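You operate a simulated robot arm through the tools that you are given. There is no shell and no other tool. Be economical: measure what you need, move in short steps, check, and stop when the job is done.

The job below is to be done with a simulated two-armed robot. You get a single attempt, and the scene is never put back.

Task
Pick up the grey binder with one hand, pass it to the other hand and put it on the wall shelf over the show table.

Only the result counts: the job must be done as asked and must still hold three seconds after the hand-in. Knocking over, shifting, dropping, spilling or breaking anything else fails it.

Robot
Two 7-joint arms with two-finger parallel grippers on one trunk, on a base that drives. Base frame: it is fixed to the floor where the robot stands at the start and does not move with it; the origin is under the middle of the robot, x ahead of it, y to its left, z up. Lengths are in mm, angles in degrees, forces in N, time in s.
The left shoulder is at the start at [70, 163, 1206], the right one opposite. Places, roughly: wall shelf over the show table (28x25 cm) [760, 860, 1160]. Payload 3.43 kg a hand.
The TCP of each hand is the grasp point between the finger pads, 34 mm short of the fingertips. In the tool frame z runs along the fingers and y along their closing line. The gripper opens to 128 mm. The fingers are 24 mm wide and 12 mm thick; the gripper's body (48 by 130 mm) begins 96 mm behind the TCP.
Orientation is told as [roll, pitch, yaw] about the base's x, y, z axes, in that order, counted from this pose: with the fingers straight down and closing along the base's y, the tool's x points along the base's -x, its y along +y and its z along -z.

Tools
- The arms move only by the tool servo_tool. It takes "left_motion", "right_motion" or both (then of equal length, played together; a hand with none holds still); each is a list of rows, each a list of 6 numbers: the shift along the tool's x, y, z in mm, then the turn, a rotation vector about the tool's x, y, z in degrees. In form: [[tx, ty, tz, ax, ay, az], ...]. A call has 1 to 12 rows; each row is the pose to reach, as a shift and turn from the pose commanded when the call began, along the tool's axes at that moment. "left_fingers" and "right_fingers" are, for a hand that has rows, the closure, from 0 (fully open) to 1 (shut), set as the call begins (left out, the last holds). A row lasts 0.2 s, in which the tool goes at most 50 mm and 8.6 degrees; a call with a longer step from one row to the next is refused whole, and so is a gripper value outside its range. A pose out of reach is approached as far as the arm can. The call stops where the force on the tool passes 40 N (or 10 N more than at its start, if that is more) or the arm is blocked; 0.2 s more then pass. The fingers move at their own pace (about 153 mm/s each) and stop on an object; they squeeze with about 28 N. The grip force told is the motor's: it shows also when the fingers shut on nothing. Time passes only in rows, and 0.2 s behind the last, so rows that repeat a pose let the fingers close. It gives the time, the measured TCP pose, the force on the tool (base axes), the opening and the grip force at its end, in the units of the frame above (readings bear some noise), with the torque about the TCP (base axes, N m) and any sound that the robot's microphone picked up.
- Cameras (640 x 400 px; columns grow to the right, rows downward): "scene" is now at [124.8, 50.8, 1438.3]; the picture's right is [0.57, -0.82, 0.00], its down [-0.45, -0.31, -0.84] and it looks along [0.69, 0.48, -0.55] (base axes); focal length 214 px, centre (320, 200). "left" rides on the left gripper at [76, 11, -160] in its tool frame; the picture's right is [-0.15, 0.99, 0.00], its down [-0.88, -0.13, -0.46] and it looks along [-0.45, -0.07, 0.89] (tool axes); focal length 234 px, centre (320, 200). "right" rides on the right gripper at [76, -11, -160] in its tool frame; the picture's right is [0.15, 0.99, 0.00], its down [-0.88, 0.13, -0.46] and it looks along [-0.45, 0.07, 0.89] (tool axes); focal length 234 px, centre (320, 200). There is no depth. A picture from a camera that has moved, and an enlarged one, comes with that camera's place and axes in the base frame and with its lens.
- camera(camera): a new picture of that camera. The clock stands still meanwhile.
- lift_body(by): slides the trunk up (or, below 0, down) by that many mm; the arms and the scene camera ride with it, the base frame stays. It gives what a move gives, with no picture.
- roll_base(legs): drives the robot by 1 to 6 legs, each [ahead, left, turn to the left] in mm, mm and degrees, along the robot's own axes; the way and the turn of a leg run together, so that a leg with both is an arc; at most 1500 mm and 180 degrees a leg. The arms and the cameras ride along, it lands a little off, and it stops where it bumps. It gives what a move gives.
- aim_head(pan, tilt): turns the head with the scene camera to pan (to the left, within 86 degrees either way) and tilt (down, from -29 to 69), counted from straight ahead of the robot. It gives what a move gives.
- inspect(camera, box): a new picture of the part [left, top, right, bottom] of that camera's present view, enlarged. The clock stands still meanwhile.
- close_job(): hands the job in; it is judged then, once.

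Go step by step. Nothing tells you exact positions but the pictures and the camera data: compare them with the known pose of the tool, close in by small moves and look again before you grip or let go. The budget is 120 turns and 88 pictures, counting those below and the enlarged ones. Unless the task says otherwise, let go and move clear before handing in, and close with one line.

The tools are called after "Call:" as name(argument=value, ...) on one line, values as JSON. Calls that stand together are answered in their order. servo_tool: Moves the arms, as the interface text tells. Its arguments: {"type":"object","properties":{"left_motion":{"type":"array"},"left_fingers":{"type":"number"},"right_motion":{"type":"array"},"right_fingers":{"type":"number"}},"required":[]} The other tools are called the same way: lift_body (by) slides the trunk up or down; roll_base (legs) drives the base; aim_head (pan, tilt) turns the head that bears the scene camera; camera (camera) takes a picture; inspect (camera, box) takes an enlarged picture of a part of a camera's view; close_job () hands the job in.

At the start:

```text
clock: 0.0
left_tool_pos: [308.5, 460.6, 1495.3]
left_orientation: [0.0, -0.1, 0.1]
left_wrist_force: [0.2, 0.0, 0.3]
left_torque: [-0.03, -0.02, 0.02]
left_finger_gap: 127.6
left_grasp_force: 0.1
right_tool_pos: [439.9, 38.2, 1496.0]
right_orientation: [0.0, 0.0, -0.1]
right_wrist_force: [0.0, 0.4, 0.3]
right_torque: [-0.01, 0.03, -0.02]
right_finger_gap: 128.1
right_grasp_force: 0.0
trunk travel left (down, up): [-687.0, 253.0]
robot x, y, heading: [-1.8, 2.5, -0.0]
head pan, tilt: [35.0, 33.1]
```

scene: 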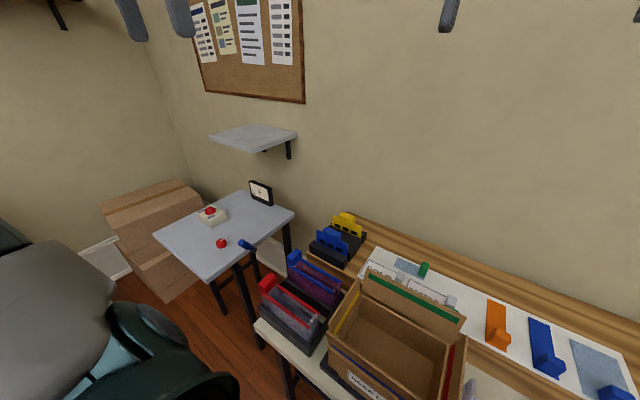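
right: 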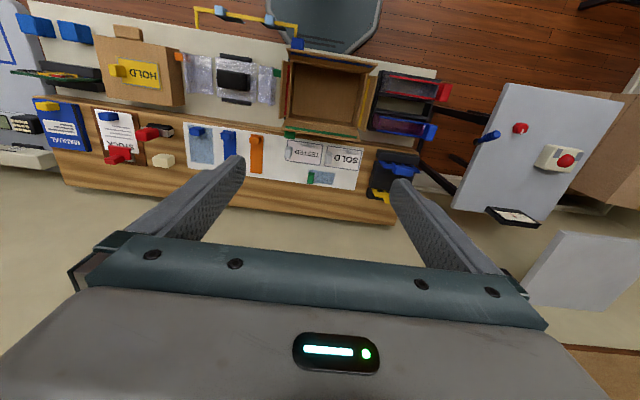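
left: 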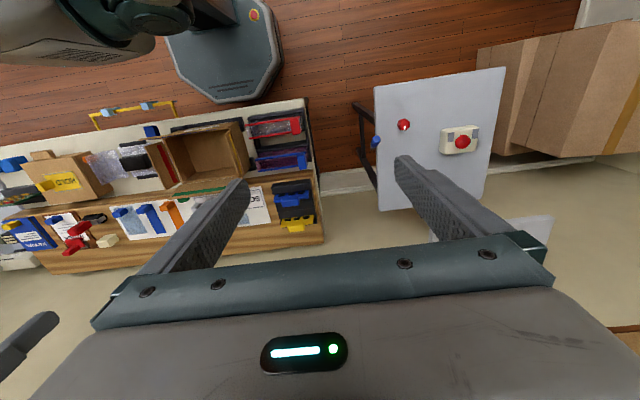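

I see a work table to the front and right, the show table on the left with the wall shelf above it; no grey binder identified yet. I'll turn the head to look over the work surface.

Call:
aim_head(pan=-10, tilt=45)

Call:
camera(camera="scene")

Call:
inspect(camera="right", box=[160, 0, 480, 200])

Call:
inspect(camera="right", box=[0, 0, 240, 180])

```text
clock: 1.1
left_tool_pos: [308.1, 460.4, 1496.0]
left_orientation: [0.0, 0.0, 0.0]
left_wrist_force: [0.1, -0.3, 0.1]
left_torque: [0.0, 0.0, -0.01]
left_finger_gap: 128.1
left_grasp_force: 0.1
right_tool_pos: [439.7, 38.2, 1497.8]
right_orientation: [0.0, 0.0, 0.0]
right_wrist_force: [0.3, -0.6, -0.1]
right_torque: [0.0, 0.04, 0.01]
right_finger_gap: 127.9
right_grasp_force: 0.0
trunk travel left (down, up): [-687.0, 253.0]
robot x, y, heading: [-0.3, 1.8, 0.2]
head pan, tilt: [-10.0, 45.0]
```

```text
84 pictures are left
camera scene: at [131.9, -14.3, 1420.5], right [-0.17, -0.98, 0.0], down [-0.7, 0.12, -0.71], along [0.7, -0.12, -0.71], focal length 214 px, centre (320, 200)
```

scene: 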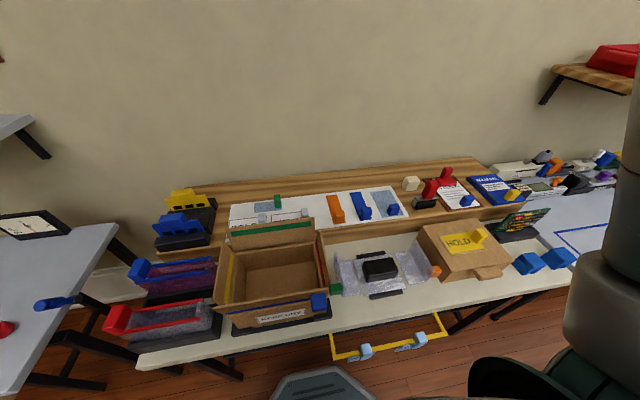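

```text
2.00 times, centred on (320, 100) of right
camera zoom: at [363.3, 27.3, 1655.3], right [-0.15, 0.99, 0.0], down [0.88, 0.13, 0.46], along [0.45, 0.07, -0.89], focal length 468 px, centre (320, 400)
```

zoom: 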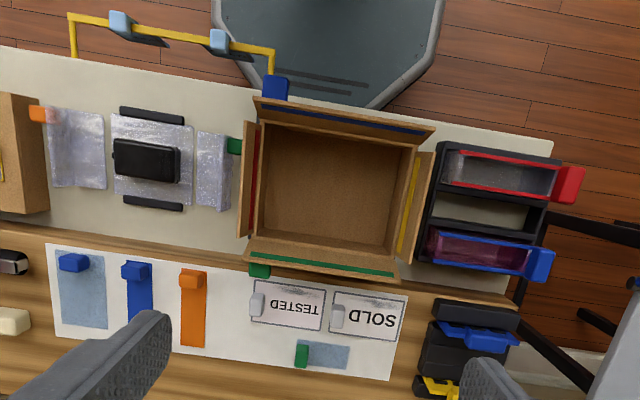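

```text
2.22 times, centred on (120, 90) of right
camera zoom: at [363.3, 27.3, 1655.3], right [-0.15, 0.99, 0.0], down [0.88, 0.13, 0.46], along [0.45, 0.07, -0.89], focal length 520 px, centre (764, 444)
```

zoom: 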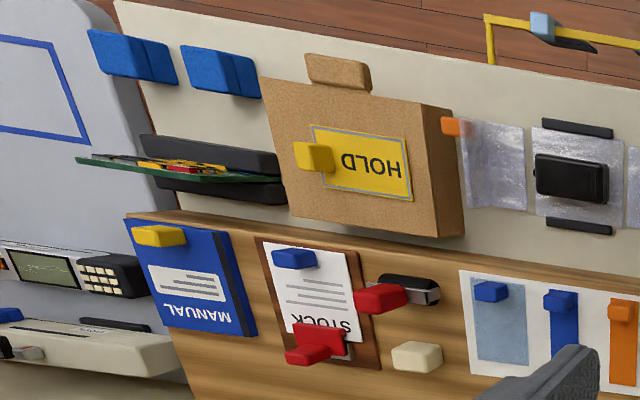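

No grey binder on this table; only a blue manual. I'll look to the right and further.

Call:
aim_head(pan=-55, tilt=30)

Call:
camera(camera="scene")

Call:
aim_head(pan=80, tilt=25)

Call:
camera(camera="scene")

```text
clock: 2.2
left_tool_pos: [308.7, 460.9, 1494.7]
left_orientation: [0.0, 0.0, 0.1]
left_wrist_force: [0.2, 0.0, 0.0]
left_torque: [-0.02, -0.03, 0.0]
left_finger_gap: 127.7
left_grasp_force: 0.2
right_tool_pos: [438.9, 38.8, 1495.9]
right_orientation: [0.0, 0.0, -0.2]
right_wrist_force: [-0.4, 0.0, -0.6]
right_torque: [0.0, -0.02, 0.0]
right_finger_gap: 127.8
right_grasp_force: 0.0
trunk travel left (down, up): [-687.0, 253.0]
robot x, y, heading: [-2.1, 2.5, 0.1]
head pan, tilt: [-55.0, 30.0]
```

```text
81 pictures are left
camera scene: at [103.8, -74.3, 1443.1], right [-0.82, -0.57, 0.0], down [-0.29, 0.41, -0.87], along [0.5, -0.71, -0.5], focal length 214 px, centre (320, 200)
```

scene: 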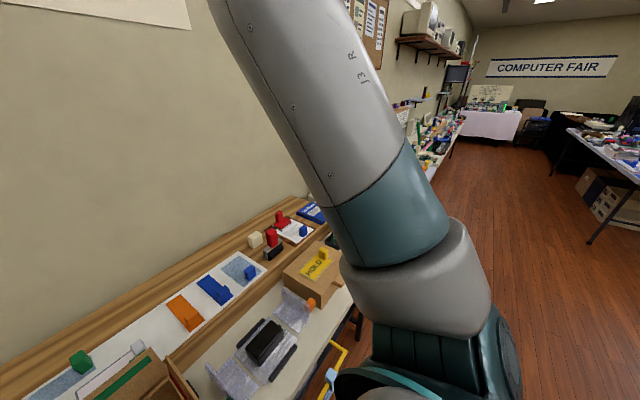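

```text
clock: 4.4
left_tool_pos: [308.4, 460.2, 1496.3]
left_orientation: [0.0, 0.0, 0.1]
left_wrist_force: [-0.7, -0.2, 0.5]
left_torque: [0.01, 0.0, 0.02]
left_finger_gap: 128.2
left_grasp_force: 0.2
right_tool_pos: [438.9, 38.5, 1496.8]
right_orientation: [0.1, 0.1, -0.2]
right_wrist_force: [0.5, -0.3, -0.2]
right_torque: [0.01, 0.0, -0.04]
right_finger_gap: 128.0
right_grasp_force: 0.1
trunk travel left (down, up): [-687.0, 253.0]
robot x, y, heading: [-1.4, -0.1, -0.1]
head pan, tilt: [80.0, 25.0]
```

```text
80 pictures are left
camera scene: at [67.9, 90.5, 1451.1], right [0.98, -0.17, 0.0], down [-0.07, -0.42, -0.91], along [0.16, 0.89, -0.42], focal length 214 px, centre (320, 200)
```

scene: 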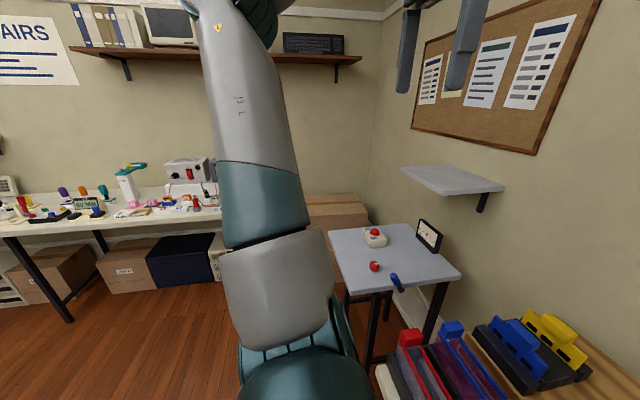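

There are binders on a shelf on the left wall; I'll zoom in on them and the rest of that side.

Call:
inspect(camera="scene", box=[0, 0, 240, 150])

Call:
inspect(camera="scene", box=[0, 140, 240, 290])

Call:
roll_base(legs=[[-400, 0, 0], [0, 0, 90]])

Call:
camera(camera="scene")

```text
2.67 times, centred on (120, 75) of scene
camera zoom: at [67.9, 90.5, 1451.1], right [0.98, -0.17, 0.0], down [-0.07, -0.42, -0.91], along [0.16, 0.89, -0.42], focal length 572 px, centre (853, 533)
```

zoom: 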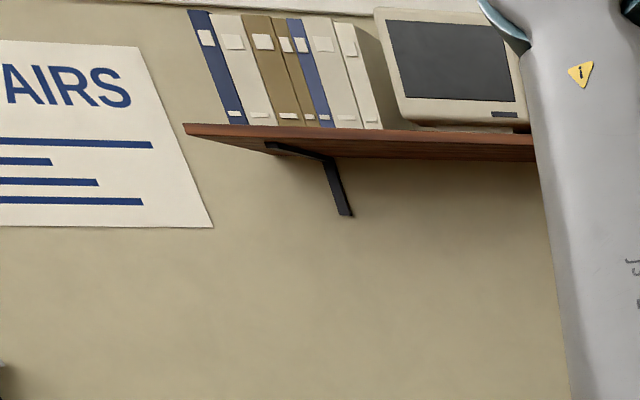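

```text
2.67 times, centred on (120, 215) of scene
camera zoom: at [67.9, 90.5, 1451.1], right [0.98, -0.17, 0.0], down [-0.07, -0.42, -0.91], along [0.16, 0.89, -0.42], focal length 572 px, centre (853, 160)
```

zoom: 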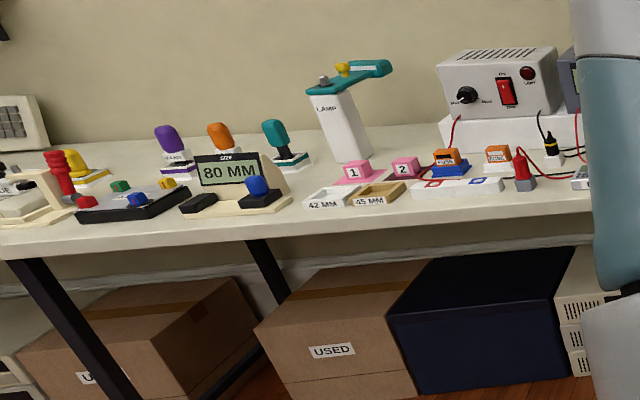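

```text
clock: 10.7
left_tool_pos: [-865.0, 313.9, 1496.3]
left_orientation: [0.0, -0.1, 89.3]
left_wrist_force: [0.4, 0.6, 0.3]
left_torque: [-0.01, 0.03, -0.01]
left_finger_gap: 128.2
left_grasp_force: 0.1
right_tool_pos: [-440.8, 439.3, 1496.2]
right_orientation: [0.1, 0.0, 89.1]
right_wrist_force: [-0.2, 0.3, 0.1]
right_torque: [0.01, -0.01, 0.03]
right_finger_gap: 127.7
right_grasp_force: 0.0
trunk travel left (down, up): [-687.0, 253.0]
robot x, y, heading: [-406.4, -3.0, 89.0]
head pan, tilt: [80.0, 25.0]
```

```text
77 pictures are left
camera scene: at [-496.8, 66.2, 1451.1], right [0.19, 0.98, 0.0], down [0.42, -0.08, -0.91], along [-0.89, 0.17, -0.42], focal length 214 px, centre (320, 200)
```

scene: 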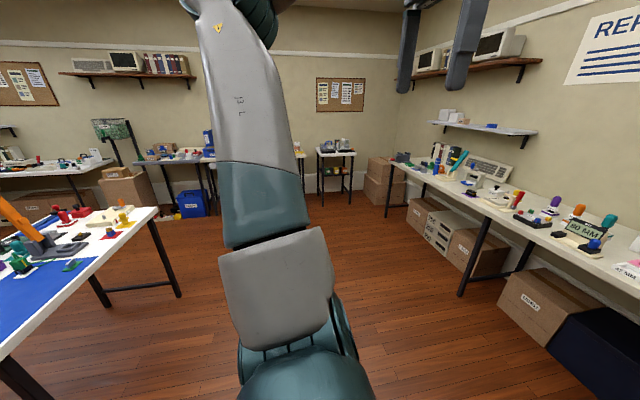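

It's a large room. I'll survey it and zoom into the far tables.

Call:
inspect(camera="scene", box=[0, 100, 220, 240])

Call:
inspect(camera="scene", box=[380, 90, 620, 240])

Call:
aim_head(pan=0, tilt=20)

Call:
camera(camera="scene")

Call:
roll_base(legs=[[0, 0, 120]])

Call:
camera(camera="scene")

```text
2.86 times, centred on (110, 170) of scene
camera zoom: at [-496.8, 66.2, 1451.1], right [0.19, 0.98, 0.0], down [0.42, -0.08, -0.91], along [-0.89, 0.17, -0.42], focal length 613 px, centre (920, 286)
```

zoom: 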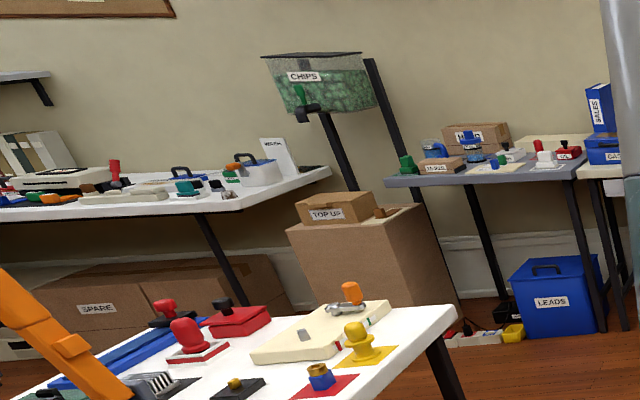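

```text
2.67 times, centred on (500, 165) of scene
camera zoom: at [-496.8, 66.2, 1451.1], right [0.19, 0.98, 0.0], down [0.42, -0.08, -0.91], along [-0.89, 0.17, -0.42], focal length 572 px, centre (-160, 293)
```

zoom: 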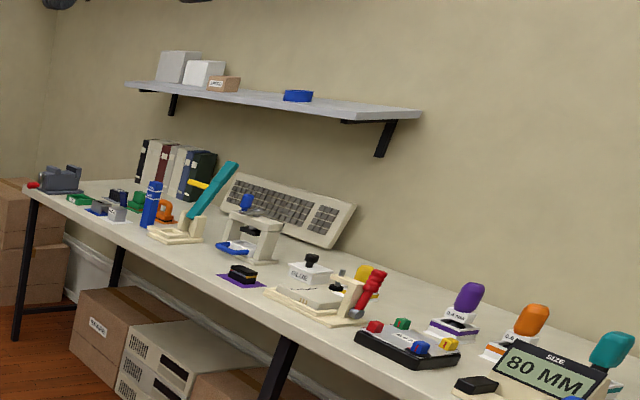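

```text
clock: 12.2
left_tool_pos: [-864.6, 313.5, 1496.0]
left_orientation: [0.0, 0.0, 89.4]
left_wrist_force: [0.1, 0.6, -0.9]
left_torque: [-0.02, -0.01, 0.02]
left_finger_gap: 128.1
left_grasp_force: 0.1
right_tool_pos: [-440.0, 439.0, 1495.9]
right_orientation: [0.0, 0.1, 89.1]
right_wrist_force: [-0.8, -0.6, 0.2]
right_torque: [0.02, -0.02, -0.05]
right_finger_gap: 128.0
right_grasp_force: 0.1
trunk travel left (down, up): [-687.0, 253.0]
robot x, y, heading: [-410.2, -1.6, 89.1]
head pan, tilt: [0.0, 20.0]
```

```text
74 pictures are left
camera scene: at [-405.2, 142.0, 1459.2], right [1.0, -0.01, 0.0], down [0.0, -0.34, -0.94], along [0.01, 0.94, -0.34], focal length 214 px, centre (320, 200)
```

scene: 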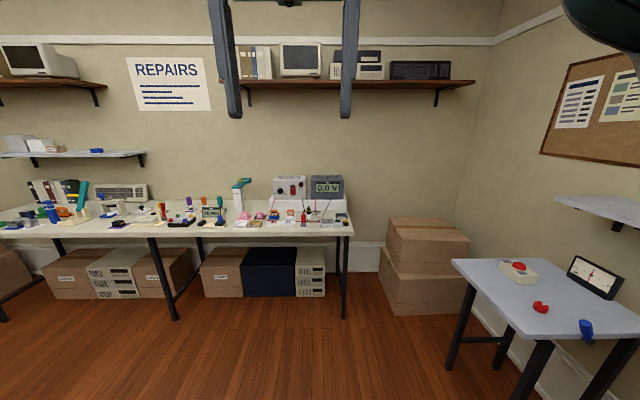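

```text
clock: 17.7
left_tool_pos: [-448.6, -553.8, 1496.1]
left_orientation: [0.0, 0.0, -150.3]
left_wrist_force: [-0.1, -0.9, 0.1]
left_torque: [0.0, 0.01, 0.01]
left_finger_gap: 128.1
left_grasp_force: 0.0
right_tool_pos: [-772.0, -251.0, 1496.0]
right_orientation: [0.0, 0.0, -150.5]
right_wrist_force: [0.2, -0.1, -0.5]
right_torque: [0.01, 0.02, -0.02]
right_finger_gap: 127.9
right_grasp_force: 0.0
trunk travel left (down, up): [-687.0, 253.0]
robot x, y, heading: [-408.4, -0.6, -150.3]
head pan, tilt: [0.0, 20.0]
```

```text
73 pictures are left
camera scene: at [-531.6, -72.2, 1459.2], right [-0.49, 0.87, 0.0], down [0.3, 0.17, -0.94], along [-0.82, -0.46, -0.34], focal length 214 px, centre (320, 200)
```

scene: 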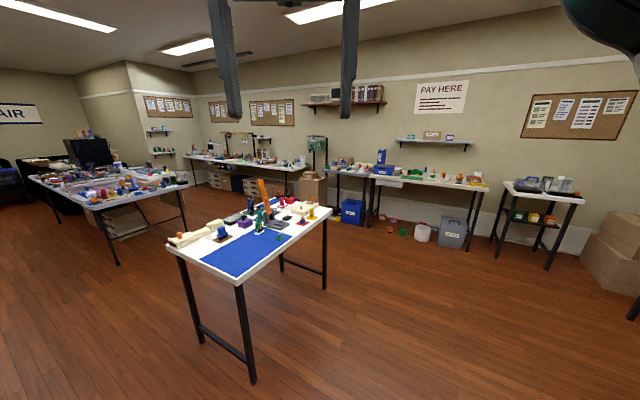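

Still none obvious. I'll turn to look along the right-hand wall, starting next to the work table.

Call:
inspect(camera="scene", box=[300, 120, 600, 260])

Call:
roll_base(legs=[[0, 0, 110]])

Call:
camera(camera="scene")

Call:
inspect(camera="scene", box=[0, 100, 320, 300])

Call:
inspect(camera="scene", box=[320, 60, 640, 260])

```text
2.13 times, centred on (450, 190) of scene
camera zoom: at [-531.6, -72.2, 1459.2], right [-0.49, 0.87, 0.0], down [0.3, 0.17, -0.94], along [-0.82, -0.46, -0.34], focal length 458 px, centre (43, 221)
```

zoom: 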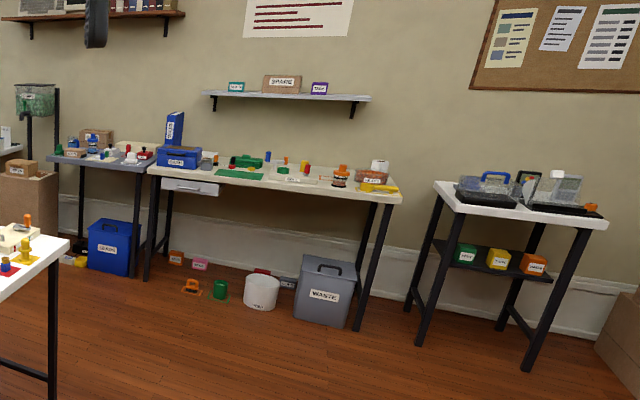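

```text
clock: 22.7
left_tool_pos: [122.1, 157.7, 1496.0]
left_orientation: [0.1, 0.0, -39.5]
left_wrist_force: [0.2, -0.3, -0.3]
left_torque: [0.0, 0.01, 0.02]
left_finger_gap: 127.9
left_grasp_force: 0.1
right_tool_pos: [-45.2, -250.5, 1495.9]
right_orientation: [0.0, 0.0, -39.5]
right_wrist_force: [0.1, 0.7, 0.3]
right_torque: [0.01, -0.02, 0.01]
right_finger_gap: 127.8
right_grasp_force: 0.1
trunk travel left (down, up): [-687.0, 253.0]
robot x, y, heading: [-406.8, 0.0, -39.2]
head pan, tilt: [0.0, 20.0]
```

```text
71 pictures are left
camera scene: at [-296.2, -92.3, 1459.2], right [-0.64, -0.77, 0.0], down [-0.26, 0.22, -0.94], along [0.73, -0.6, -0.34], focal length 214 px, centre (320, 200)
```

scene: 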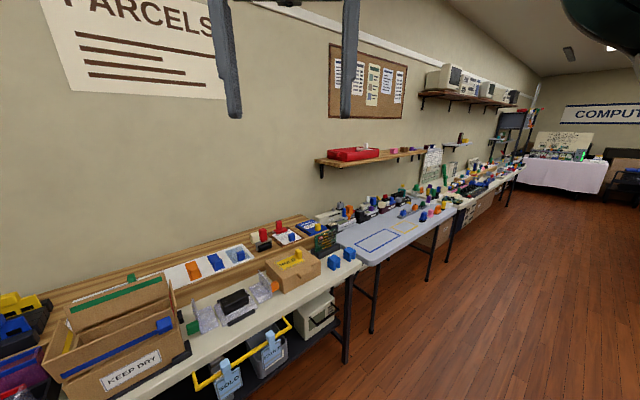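

```text
2.00 times, centred on (160, 200) of scene
camera zoom: at [-296.2, -92.3, 1459.2], right [-0.64, -0.77, 0.0], down [-0.26, 0.22, -0.94], along [0.73, -0.6, -0.34], focal length 429 px, centre (640, 200)
```

zoom: 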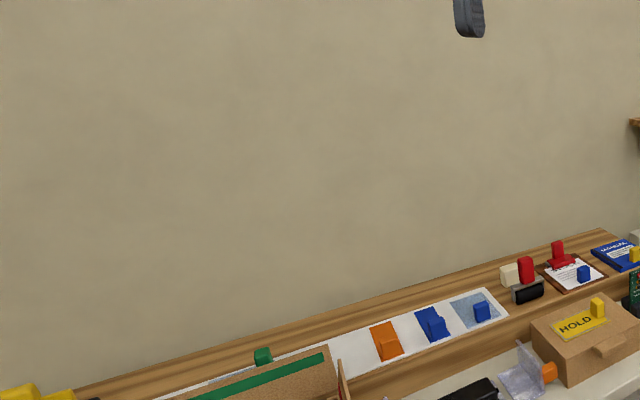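

```text
2.00 times, centred on (480, 160) of scene
camera zoom: at [-296.2, -92.3, 1459.2], right [-0.64, -0.77, 0.0], down [-0.26, 0.22, -0.94], along [0.73, -0.6, -0.34], focal length 429 px, centre (0, 280)
```

zoom: 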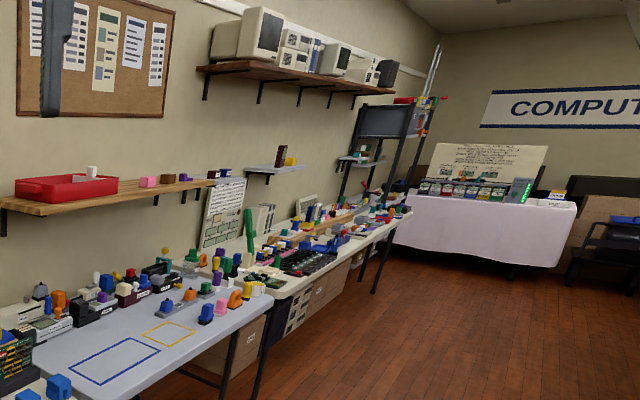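

I'll zoom on the dense right-hand tables and the nearby rack at the left of the work table.

Call:
inspect(camera="scene", box=[300, 150, 460, 250])

Call:
inspect(camera="scene", box=[400, 110, 560, 210])

Call:
aim_head(pan=50, tilt=35)

Call:
camera(camera="scene")

```text
4.00 times, centred on (380, 200) of scene
camera zoom: at [-296.2, -92.3, 1459.2], right [-0.64, -0.77, 0.0], down [-0.26, 0.22, -0.94], along [0.73, -0.6, -0.34], focal length 858 px, centre (80, 200)
```

zoom: 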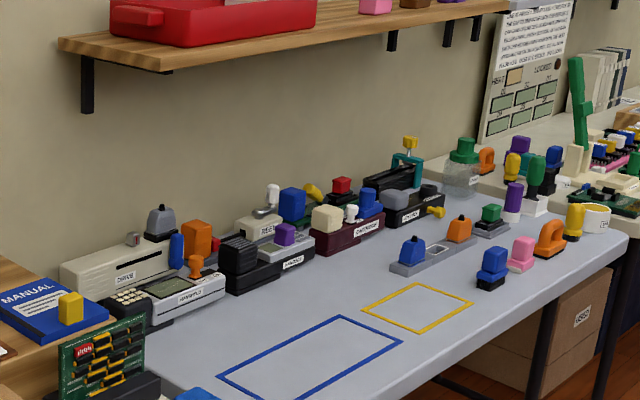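

```text
4.00 times, centred on (480, 160) of scene
camera zoom: at [-296.2, -92.3, 1459.2], right [-0.64, -0.77, 0.0], down [-0.26, 0.22, -0.94], along [0.73, -0.6, -0.34], focal length 858 px, centre (-320, 360)
```

zoom: 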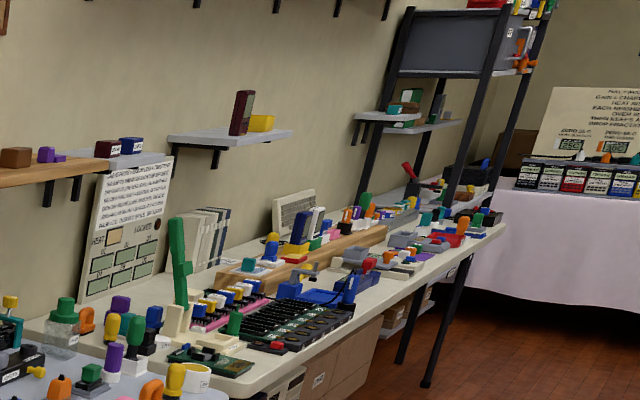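

```text
clock: 23.9
left_tool_pos: [121.8, 158.7, 1496.1]
left_orientation: [0.0, 0.0, -39.4]
left_wrist_force: [1.0, 0.0, 0.5]
left_torque: [0.02, 0.02, 0.02]
left_finger_gap: 128.2
left_grasp_force: 0.1
right_tool_pos: [-44.4, -250.6, 1495.9]
right_orientation: [0.0, 0.0, -39.5]
right_wrist_force: [-0.4, 0.1, -0.6]
right_torque: [-0.01, -0.01, 0.0]
right_finger_gap: 127.9
right_grasp_force: 0.0
trunk travel left (down, up): [-687.0, 253.0]
robot x, y, heading: [-407.0, -1.3, -39.4]
head pan, tilt: [50.0, 35.0]
```

```text
66 pictures are left
camera scene: at [-281.5, -17.0, 1435.3], right [0.18, -0.98, 0.0], down [-0.56, -0.1, -0.82], along [0.81, 0.15, -0.57], focal length 214 px, centre (320, 200)
```

scene: 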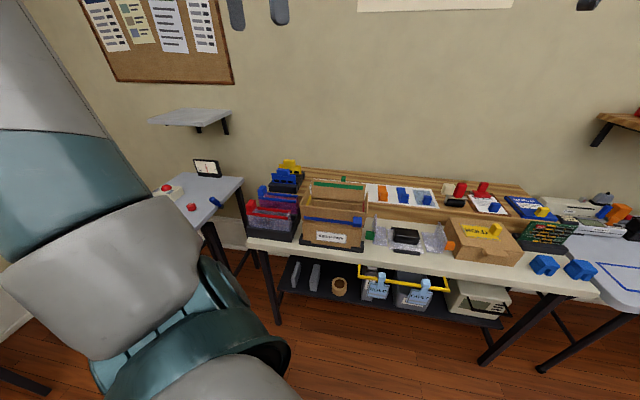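

There is a lower shelf under the work table with grey upright things on it; zooming there.

Call:
inspect(camera="scene", box=[250, 230, 410, 330])

Call:
inspect(camera="scene", box=[360, 240, 520, 340])

```text
4.00 times, centred on (330, 280) of scene
camera zoom: at [-281.5, -17.0, 1435.3], right [0.18, -0.98, 0.0], down [-0.56, -0.1, -0.82], along [0.81, 0.15, -0.57], focal length 858 px, centre (280, -120)
```

zoom: 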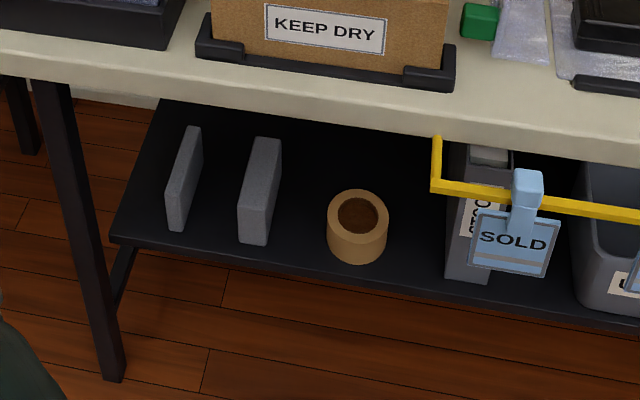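

```text
4.00 times, centred on (440, 290) of scene
camera zoom: at [-281.5, -17.0, 1435.3], right [0.18, -0.98, 0.0], down [-0.56, -0.1, -0.82], along [0.81, 0.15, -0.57], focal length 858 px, centre (-160, -160)
```

zoom: 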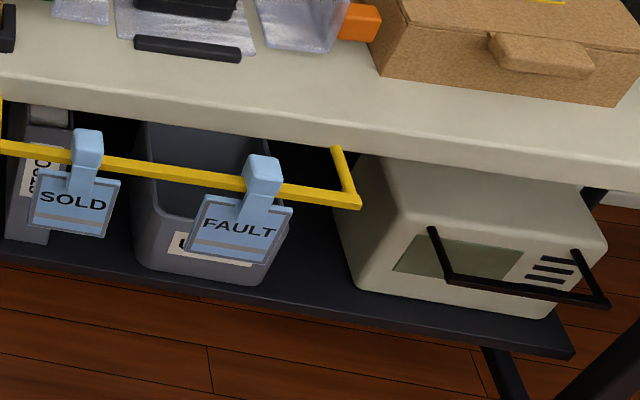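

The grey binder looks to be the "STOCK" one on the lower shelf (z≈340) behind the SOLD tag, next to a grey bin. I'll turn back square to the table, lower the trunk and look closely.

Call:
roll_base(legs=[[0, 0, 39.4], [0, -300, 0]])

Call:
lift_body(by=-650)

Call:
aim_head(pan=0, tilt=25)

Call:
camera(camera="scene")

```text
clock: 27.8
left_tool_pos: [-100.1, 165.2, 1495.8]
left_orientation: [-0.1, 0.0, 0.4]
left_wrist_force: [0.3, 0.6, -0.2]
left_torque: [0.0, -0.02, 0.0]
left_finger_gap: 128.1
left_grasp_force: 0.1
right_tool_pos: [32.1, -256.2, 1495.6]
right_orientation: [-0.1, 0.1, 0.1]
right_wrist_force: [-0.4, 0.2, -0.8]
right_torque: [-0.03, -0.03, -0.02]
right_finger_gap: 128.1
right_grasp_force: 0.1
trunk travel left (down, up): [-687.0, 253.0]
robot x, y, heading: [-406.2, -298.6, -0.0]
head pan, tilt: [50.0, 35.0]
```

```text
refused: -650 is not a number from -400 to 400
```

```text
clock: 28.9
left_tool_pos: [-100.0, 164.7, 1495.8]
left_orientation: [0.0, 0.0, 0.4]
left_wrist_force: [0.0, 1.0, 0.6]
left_torque: [-0.02, 0.0, -0.04]
left_finger_gap: 127.9
left_grasp_force: 0.0
right_tool_pos: [31.1, -256.8, 1495.3]
right_orientation: [0.1, -0.1, 0.2]
right_wrist_force: [0.0, -0.7, 0.1]
right_torque: [-0.01, -0.02, 0.0]
right_finger_gap: 128.1
right_grasp_force: 0.1
trunk travel left (down, up): [-687.0, 253.0]
robot x, y, heading: [-406.1, -295.5, 0.4]
head pan, tilt: [0.0, 25.0]
```

```text
63 pictures are left
camera scene: at [-263.0, -297.0, 1451.0], right [0.0, -1.0, 0.0], down [-0.42, 0.0, -0.91], along [0.91, 0.0, -0.42], focal length 214 px, centre (320, 200)
```

scene: 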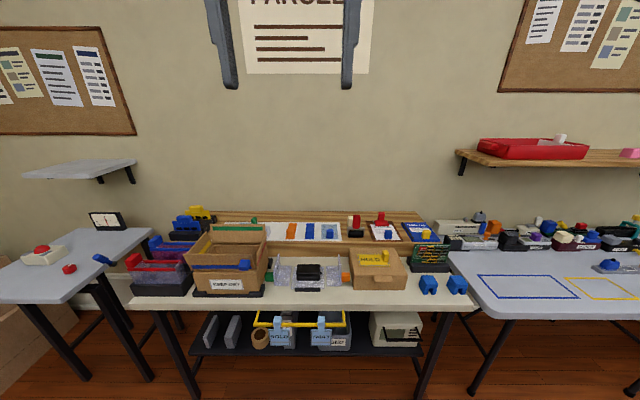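

Lowering in two stages.

Call:
lift_body(by=-350)

Call:
lift_body(by=-250)

Call:
aim_head(pan=0, tilt=20)

Call:
camera(camera="scene")

Call:
inspect(camera="scene", box=[160, 160, 400, 310])

```text
clock: 32.4
left_tool_pos: [-100.1, 164.9, 1146.7]
left_orientation: [0.1, 0.1, 0.2]
left_wrist_force: [0.8, 0.2, -0.2]
left_torque: [0.02, 0.02, -0.04]
left_finger_gap: 127.9
left_grasp_force: 0.0
right_tool_pos: [32.1, -258.3, 1146.7]
right_orientation: [-0.1, 0.0, 0.2]
right_wrist_force: [0.9, -0.6, -0.3]
right_torque: [0.01, 0.0, 0.01]
right_finger_gap: 128.3
right_grasp_force: 0.0
trunk travel left (down, up): [-337.0, 603.0]
robot x, y, heading: [-406.2, -297.2, 0.4]
head pan, tilt: [0.0, 25.0]
```

```text
clock: 35.0
left_tool_pos: [-100.1, 164.5, 895.6]
left_orientation: [0.1, 0.0, 0.3]
left_wrist_force: [0.9, -0.3, 1.0]
left_torque: [0.01, -0.01, 0.0]
left_finger_gap: 128.2
left_grasp_force: 0.0
right_tool_pos: [32.2, -257.7, 896.1]
right_orientation: [0.0, -0.1, 0.2]
right_wrist_force: [0.2, 0.2, 0.1]
right_torque: [0.02, 0.01, 0.06]
right_finger_gap: 128.0
right_grasp_force: 0.0
trunk travel left (down, up): [-87.0, 853.0]
robot x, y, heading: [-407.4, -296.5, 0.1]
head pan, tilt: [0.0, 25.0]
```

```text
clock: 35.6
left_tool_pos: [-101.1, 164.0, 895.9]
left_orientation: [0.0, 0.0, 0.3]
left_wrist_force: [-0.4, -0.6, 0.2]
left_torque: [-0.01, 0.01, 0.0]
left_finger_gap: 128.0
left_grasp_force: 0.1
right_tool_pos: [32.7, -256.9, 896.4]
right_orientation: [0.1, 0.1, 0.3]
right_wrist_force: [-0.3, -0.3, 0.6]
right_torque: [-0.02, 0.01, -0.02]
right_finger_gap: 127.9
right_grasp_force: 0.1
trunk travel left (down, up): [-87.0, 853.0]
robot x, y, heading: [-405.5, -301.9, 0.4]
head pan, tilt: [0.0, 20.0]
```

```text
62 pictures are left
camera scene: at [-262.1, -297.4, 859.1], right [0.0, -1.0, 0.0], down [-0.34, 0.0, -0.94], along [0.94, 0.0, -0.34], focal length 214 px, centre (320, 200)
```

scene: 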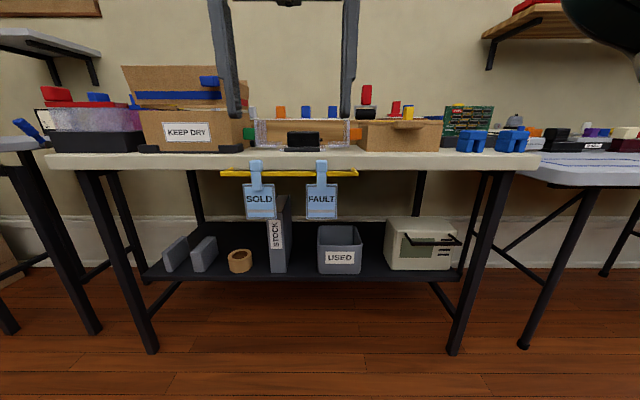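

```text
2.67 times, centred on (280, 235) of scene
camera zoom: at [-262.1, -297.4, 859.1], right [0.0, -1.0, 0.0], down [-0.34, 0.0, -0.94], along [0.94, 0.0, -0.34], focal length 572 px, centre (427, 107)
```

zoom: 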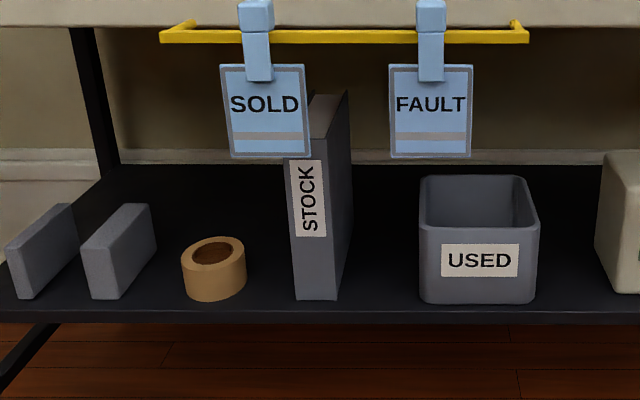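

The grey STOCK binder stands upright on the lower shelf, spine towards me, at about x 390, y −143, roughly 55 wide and 245 high; the SOLD tag hangs in front just above it. I'll turn the right hand to point forward, well short of the tags.

Call:
servo_tool(right_motion=[[-10, 0, 22, 0, -7.5, 0], [-20, 0, 44, 0, -15, 0], [-30, 0, 66, 0, -22.5, 0], [-40, 0, 88, 0, -30, 0], [-50, 0, 110, 0, -37.5, 0], [-60, 0, 132, 0, -45, 0], [-70, 0, 154, 0, -52.5, 0], [-80, 0, 176, 0, -60, 0], [-90, 0, 198, 0, -67.5, 0], [-100, 0, 220, 0, -75, 0], [-100, 0, 242, 0, -82.5, 0], [-100, 0, 264, 0, -90, 0]], right_fingers=0)

Call:
camera(camera="right")

Call:
camera(camera="scene")

```text
clock: 38.2
left_tool_pos: [-99.9, 164.4, 896.0]
left_orientation: [0.0, 0.0, 0.3]
left_wrist_force: [-0.1, 0.5, -0.9]
left_torque: [-0.01, -0.03, -0.01]
left_finger_gap: 128.3
left_grasp_force: 0.0
right_tool_pos: [132.1, -257.4, 630.9]
right_orientation: [151.7, -89.8, -151.5]
right_wrist_force: [0.2, 0.0, -0.4]
right_torque: [0.0, 0.01, 0.02]
right_finger_gap: 128.0
right_grasp_force: 0.1
trunk travel left (down, up): [-87.0, 853.0]
robot x, y, heading: [-407.8, -301.8, 0.2]
head pan, tilt: [0.0, 20.0]
```

```text
60 pictures are left
camera right: at [-27.8, -269.0, 553.9], right [0.0, 0.99, -0.14], down [-0.46, 0.13, 0.88], along [0.89, 0.07, 0.45], focal length 234 px, centre (320, 200)
```

right: 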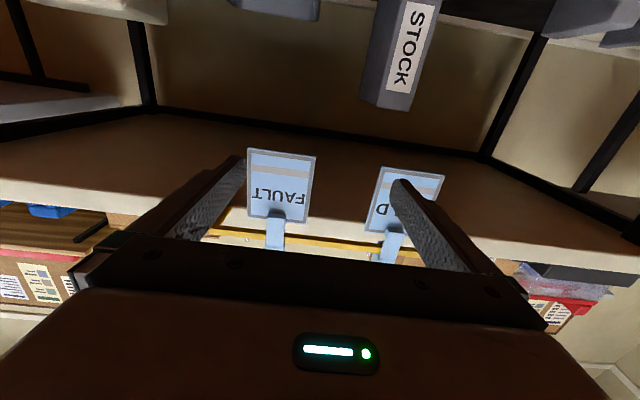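

```text
59 pictures are left
camera scene: at [-262.3, -297.1, 859.3], right [0.0, -1.0, 0.0], down [-0.34, 0.0, -0.94], along [0.94, 0.0, -0.34], focal length 214 px, centre (320, 200)
```

scene: 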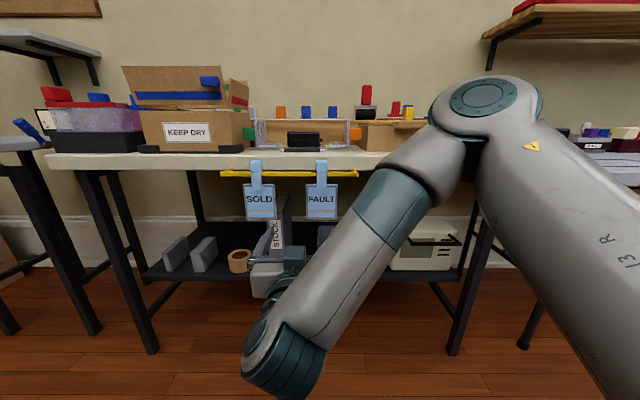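

The wrist camera views the binder and tags well (upside-down). Zooming to measure.

Call:
inspect(camera="right", box=[240, 0, 480, 150])

Call:
inspect(camera="right", box=[220, 130, 460, 280])

Call:
inspect(camera="scene", box=[200, 150, 360, 250])

```text
2.67 times, centred on (360, 75) of right
camera zoom: at [-27.8, -269.0, 553.9], right [0.0, 0.99, -0.14], down [-0.46, 0.13, 0.88], along [0.89, 0.07, 0.45], focal length 624 px, centre (213, 533)
```

zoom: 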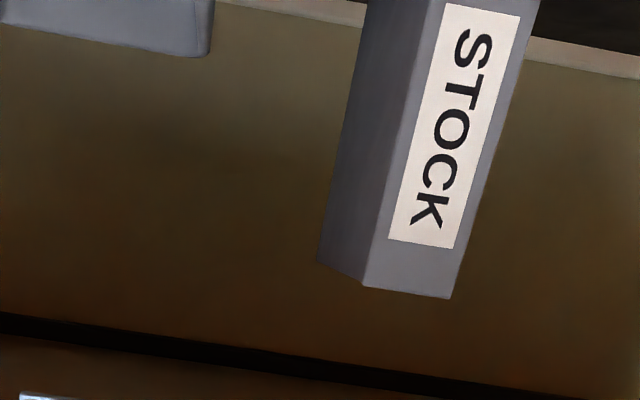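

```text
2.67 times, centred on (340, 205) of right
camera zoom: at [-27.8, -269.0, 553.9], right [0.0, 0.99, -0.14], down [-0.46, 0.13, 0.88], along [0.89, 0.07, 0.45], focal length 624 px, centre (267, 187)
```

zoom: 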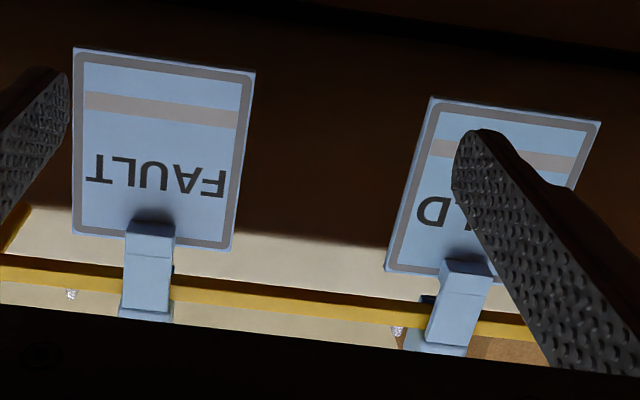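

```text
4.00 times, centred on (280, 200) of scene
camera zoom: at [-262.3, -297.1, 859.3], right [0.0, -1.0, 0.0], down [-0.34, 0.0, -0.94], along [0.94, 0.0, -0.34], focal length 858 px, centre (480, 200)
```

zoom: 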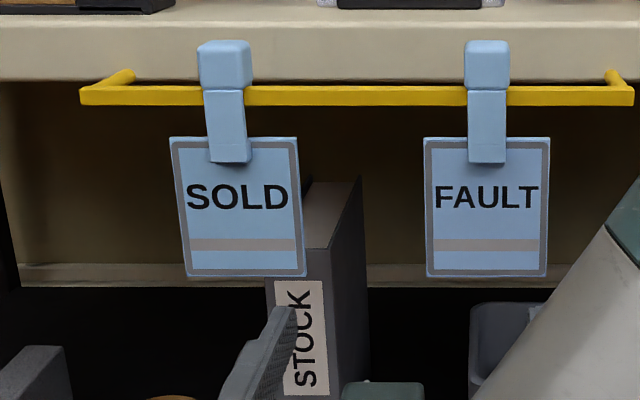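

Triangulated: binder spine front x≈387, y −172…−114, top z≈581, depth ≈180; SOLD tag hangs at x≈226 with its bottom at z≈630, so it clears the binder by ~49 mm. I'll lower the right hand to z≈465 and line up at y −143.

Call:
servo_tool(right_motion=[[42, 0, 0, 0, 0, 0], [84, 0, 0, 0, 0, 0], [126, 20, 0, 0, 0, 0], [166, 45, 0, 0, 0, 0], [166, 80, 0, 0, 0, 0], [166, 114, 0, 0, 0, 0]])

Call:
roll_base(legs=[[190, 0, 0]])

Call:
camera(camera="right")

Call:
camera(camera="scene")

```text
clock: 39.6
left_tool_pos: [-99.8, 163.5, 894.8]
left_orientation: [0.0, 0.0, 0.3]
left_wrist_force: [-0.2, 0.5, -0.3]
left_torque: [0.0, -0.01, 0.0]
left_finger_gap: 128.2
left_grasp_force: 0.0
right_tool_pos: [144.9, -144.5, 468.9]
right_orientation: [-9.7, -89.9, 10.0]
right_wrist_force: [-0.4, 1.1, -0.2]
right_torque: [0.02, -0.01, 0.0]
right_finger_gap: 128.0
right_grasp_force: 0.2
right hand out of reach, approached as far as the arm can: row 5, 6
trunk travel left (down, up): [-87.0, 853.0]
robot x, y, heading: [-407.6, -299.5, 0.2]
head pan, tilt: [0.0, 20.0]
```

```text
clock: 41.1
left_tool_pos: [48.3, 155.9, 901.9]
left_orientation: [0.2, -0.5, -0.2]
left_wrist_force: [-0.3, -0.2, -0.7]
left_torque: [0.0, -0.02, 0.0]
left_finger_gap: 127.8
left_grasp_force: 0.1
right_tool_pos: [282.6, -143.0, 467.1]
right_orientation: [-35.1, -89.5, 36.2]
right_wrist_force: [0.7, -0.4, -0.6]
right_torque: [-0.01, 0.01, 0.02]
right_finger_gap: 128.0
right_grasp_force: 0.3
trunk travel left (down, up): [-87.0, 853.0]
robot x, y, heading: [-254.2, -299.4, -0.2]
head pan, tilt: [0.0, 20.0]
stopped in leg 1: the robot was blocked; the commanded pose is now the measured one
```

```text
55 pictures are left
camera right: at [123.1, -157.2, 391.8], right [-0.02, 0.99, -0.15], down [-0.45, 0.13, 0.88], along [0.89, 0.08, 0.44], focal length 234 px, centre (320, 200)
```

right: 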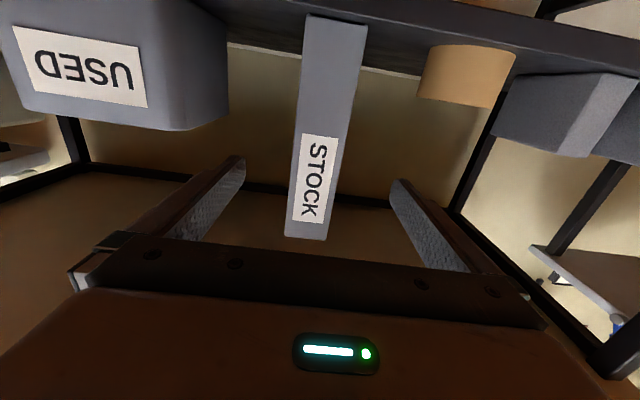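

```text
54 pictures are left
camera scene: at [-117.5, -302.6, 861.7], right [-0.01, -1.0, 0.0], down [-0.33, 0.0, -0.94], along [0.94, -0.01, -0.33], focal length 214 px, centre (320, 200)
```

scene: 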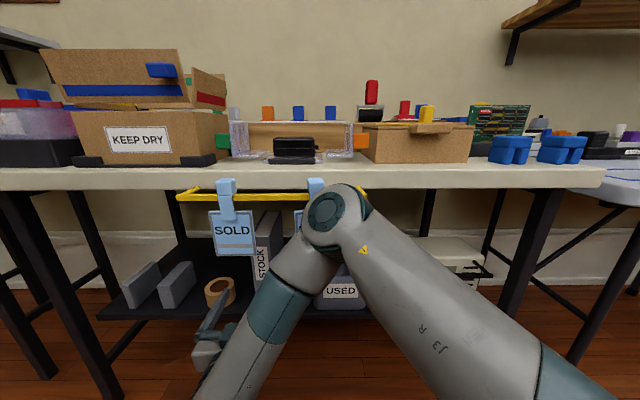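

The drive was blocked — the elbow likely met the bar or the FAULT tag. I'll back away a little and look.

Call:
inspect(camera="scene", box=[160, 160, 400, 310])

Call:
roll_base(legs=[[-80, 0, 0]])

Call:
inspect(camera="scene", box=[160, 130, 400, 280])

```text
2.67 times, centred on (280, 235) of scene
camera zoom: at [-117.5, -302.6, 861.7], right [-0.01, -1.0, 0.0], down [-0.33, 0.0, -0.94], along [0.94, -0.01, -0.33], focal length 572 px, centre (427, 107)
```

zoom: 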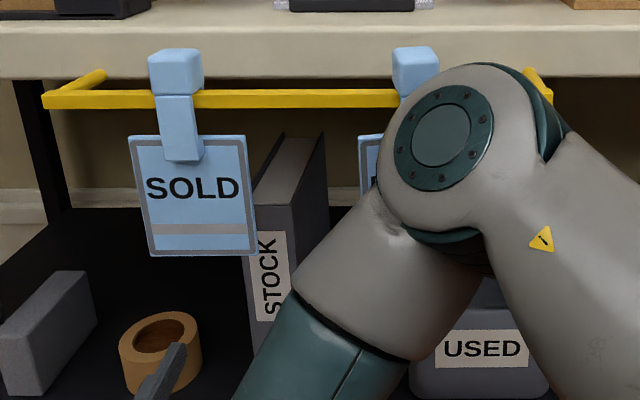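

```text
clock: 42.1
left_tool_pos: [-24.5, 161.0, 896.8]
left_orientation: [0.1, -0.1, 0.0]
left_wrist_force: [-0.3, -1.0, -0.8]
left_torque: [0.03, 0.03, 0.01]
left_finger_gap: 128.1
left_grasp_force: 0.1
right_tool_pos: [207.6, -140.2, 460.6]
right_orientation: [-20.8, -89.0, 22.0]
right_wrist_force: [-0.2, 0.0, -0.1]
right_torque: [-0.02, 0.01, 0.02]
right_finger_gap: 128.0
right_grasp_force: 0.1
trunk travel left (down, up): [-87.0, 853.0]
robot x, y, heading: [-335.2, -298.2, -0.5]
head pan, tilt: [0.0, 20.0]
```

```text
2.67 times, centred on (280, 205) of scene
camera zoom: at [-188.8, -299.0, 859.2], right [0.0, -1.0, 0.0], down [-0.34, 0.0, -0.94], along [0.94, 0.0, -0.34], focal length 572 px, centre (427, 187)
```

zoom: 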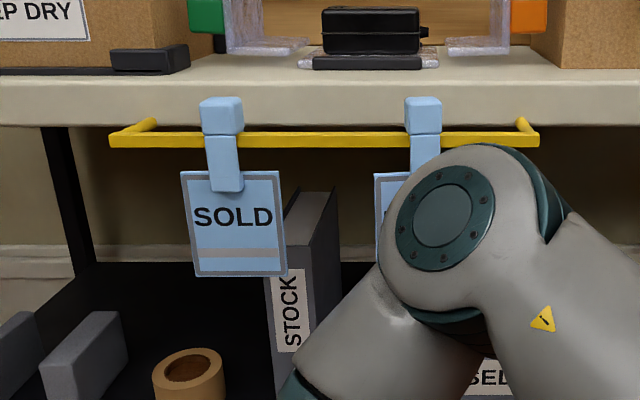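

The tags appear unmoved; the elbow had folded forward against the bar. I'll back off, lower the trunk, and shift the robot left so the arm can reach in straight, with its elbow behind the tags.

Call:
roll_base(legs=[[-130, 0, 0], [0, 290, 0]])

Call:
lift_body(by=-80)

Call:
servo_tool(right_motion=[[0, -45, 0, 0, 0, 0], [0, -90, 0, 0, 0, 0], [0, -135, 0, 0, 0, 0], [0, -180, 0, 0, 0, 0], [-20, -225, 0, 0, 0, 0], [-40, -265, 0, 0, 0, 0], [-70, -283, 0, 0, 0, 0], [-70, -283, 0, 0, 0, 0]])

Call:
camera(camera="scene")

```text
clock: 45.0
left_tool_pos: [-152.1, 454.5, 896.1]
left_orientation: [0.1, -0.2, 0.1]
left_wrist_force: [0.5, -1.0, -1.1]
left_torque: [-0.01, 0.03, 0.01]
left_finger_gap: 128.0
left_grasp_force: 0.2
right_tool_pos: [80.6, 153.8, 460.3]
right_orientation: [-21.1, -88.8, 22.5]
right_wrist_force: [0.9, 0.1, 0.1]
right_torque: [-0.02, 0.03, 0.0]
right_finger_gap: 128.0
right_grasp_force: 0.1
trunk travel left (down, up): [-87.0, 853.0]
robot x, y, heading: [-460.4, -8.3, 0.1]
head pan, tilt: [0.0, 20.0]
```

```text
clock: 46.2
left_tool_pos: [-152.9, 454.2, 817.2]
left_orientation: [0.2, -0.1, 0.1]
left_wrist_force: [0.2, -0.1, -0.9]
left_torque: [-0.02, 0.03, -0.01]
left_finger_gap: 127.8
left_grasp_force: 0.1
right_tool_pos: [81.5, 153.8, 379.4]
right_orientation: [-20.6, -88.8, 21.9]
right_wrist_force: [-0.8, -0.1, 0.3]
right_torque: [-0.01, 0.03, -0.02]
right_finger_gap: 128.2
right_grasp_force: 0.1
trunk travel left (down, up): [-7.0, 933.0]
robot x, y, heading: [-460.4, -6.1, 0.3]
head pan, tilt: [0.0, 20.0]
```

```text
clock: 48.0
left_tool_pos: [-152.7, 453.7, 816.7]
left_orientation: [0.1, 0.0, 0.1]
left_wrist_force: [-0.8, 0.3, 0.1]
left_torque: [0.0, 0.01, -0.03]
left_finger_gap: 128.1
left_grasp_force: 0.1
right_tool_pos: [117.9, -109.5, 444.2]
right_orientation: [-19.1, -88.7, 20.2]
right_wrist_force: [-0.2, 0.1, 0.0]
right_torque: [-0.02, 0.02, 0.03]
right_finger_gap: 128.1
right_grasp_force: 0.1
right hand out of reach, approached as far as the arm can: row 5, 6, 7, 8
trunk travel left (down, up): [-7.0, 933.0]
robot x, y, heading: [-459.0, -6.5, 0.1]
head pan, tilt: [0.0, 20.0]
```

```text
51 pictures are left
camera scene: at [-315.1, -7.1, 779.1], right [0.0, -1.0, 0.0], down [-0.34, 0.0, -0.94], along [0.94, 0.0, -0.34], focal length 214 px, centre (320, 200)
```

scene: 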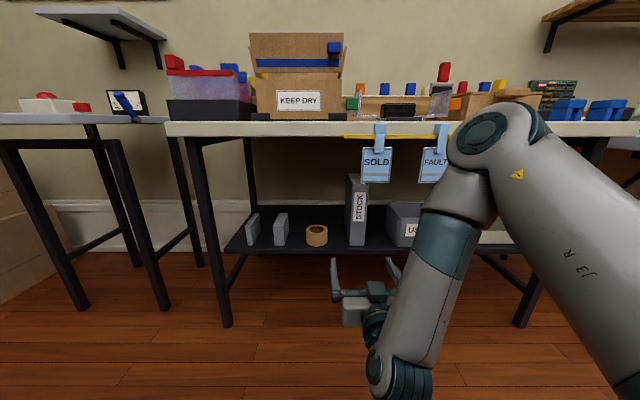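

FAULT and SOLD still hang as before. I'll extend the arm forward from here to flatten the elbow and see what it reaches.

Call:
servo_tool(right_motion=[[0, 0, 40, 0, 0, 0], [-5, -5, 80, 0, 0, 0], [-10, -15, 120, 0, 0, 0], [-20, -25, 150, 0, 0, 0], [-20, -33, 150, 0, 0, 0], [-20, -33, 150, 0, 0, 0]])

Call:
camera(camera="scene")

```text
clock: 49.4
left_tool_pos: [-153.2, 453.7, 816.2]
left_orientation: [0.1, -0.1, 0.1]
left_wrist_force: [0.0, -0.2, 0.8]
left_torque: [0.01, -0.01, 0.0]
left_finger_gap: 128.1
left_grasp_force: 0.1
right_tool_pos: [264.4, -99.5, 482.3]
right_orientation: [-11.3, -87.8, 11.0]
right_wrist_force: [0.2, 0.2, 0.0]
right_torque: [0.02, -0.04, 0.01]
right_finger_gap: 128.0
right_grasp_force: 0.0
right hand out of reach, approached as far as the arm can: row 1, 2, 3, 4, 5, 6
trunk travel left (down, up): [-7.0, 933.0]
robot x, y, heading: [-462.1, -7.2, -0.2]
head pan, tilt: [0.0, 20.0]
```

```text
50 pictures are left
camera scene: at [-315.0, -7.1, 779.2], right [0.0, -1.0, 0.0], down [-0.34, 0.0, -0.94], along [0.94, 0.0, -0.34], focal length 214 px, centre (320, 200)
```

scene: 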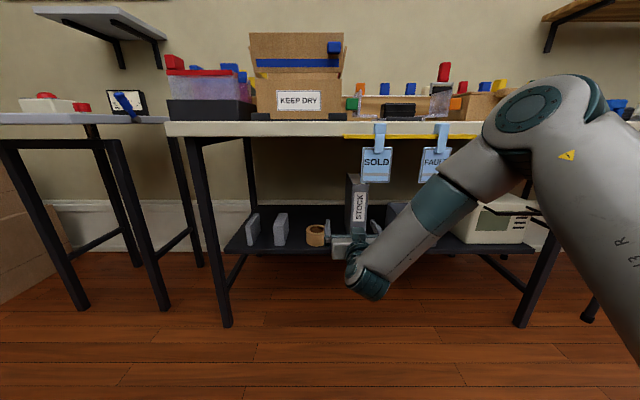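

The arm straightens as it extends (elbow stays back and to the right). I'll extend further toward x≈330, staying short of the binder, and check convergence.

Call:
servo_tool(right_motion=[[0, 0, 25, 0, 0, 0], [0, 0, 50, 0, 0, 0], [0, 0, 75, 0, 0, 0], [0, 0, 75, 0, 0, 0]])

Call:
camera(camera="right")

```text
clock: 50.4
left_tool_pos: [-152.9, 452.6, 815.5]
left_orientation: [0.2, -0.1, 0.1]
left_wrist_force: [0.4, 0.7, 0.3]
left_torque: [-0.02, 0.0, 0.0]
left_finger_gap: 127.8
left_grasp_force: 0.1
right_tool_pos: [332.9, -82.1, 494.2]
right_orientation: [-12.4, -88.2, 12.9]
right_wrist_force: [-0.3, -0.2, 0.4]
right_torque: [0.0, 0.01, 0.01]
right_finger_gap: 127.9
right_grasp_force: 0.1
right hand out of reach, approached as far as the arm can: row 1, 2, 3, 4
trunk travel left (down, up): [-7.0, 933.0]
robot x, y, heading: [-459.6, -11.4, 0.1]
head pan, tilt: [0.0, 20.0]
```

```text
49 pictures are left
camera right: at [171.2, -94.4, 424.1], right [-0.01, 0.99, -0.15], down [-0.43, 0.13, 0.89], along [0.9, 0.07, 0.42], focal length 234 px, centre (320, 200)
```

right: 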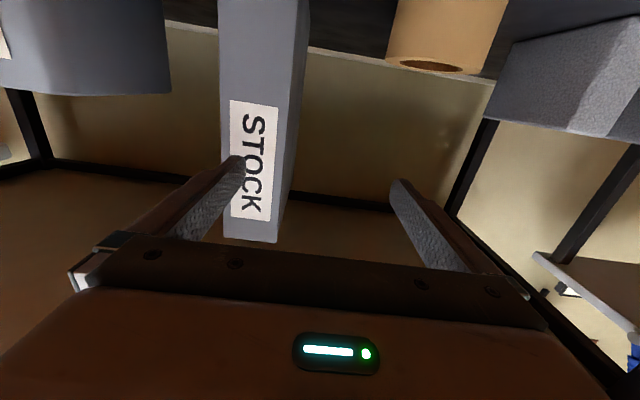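

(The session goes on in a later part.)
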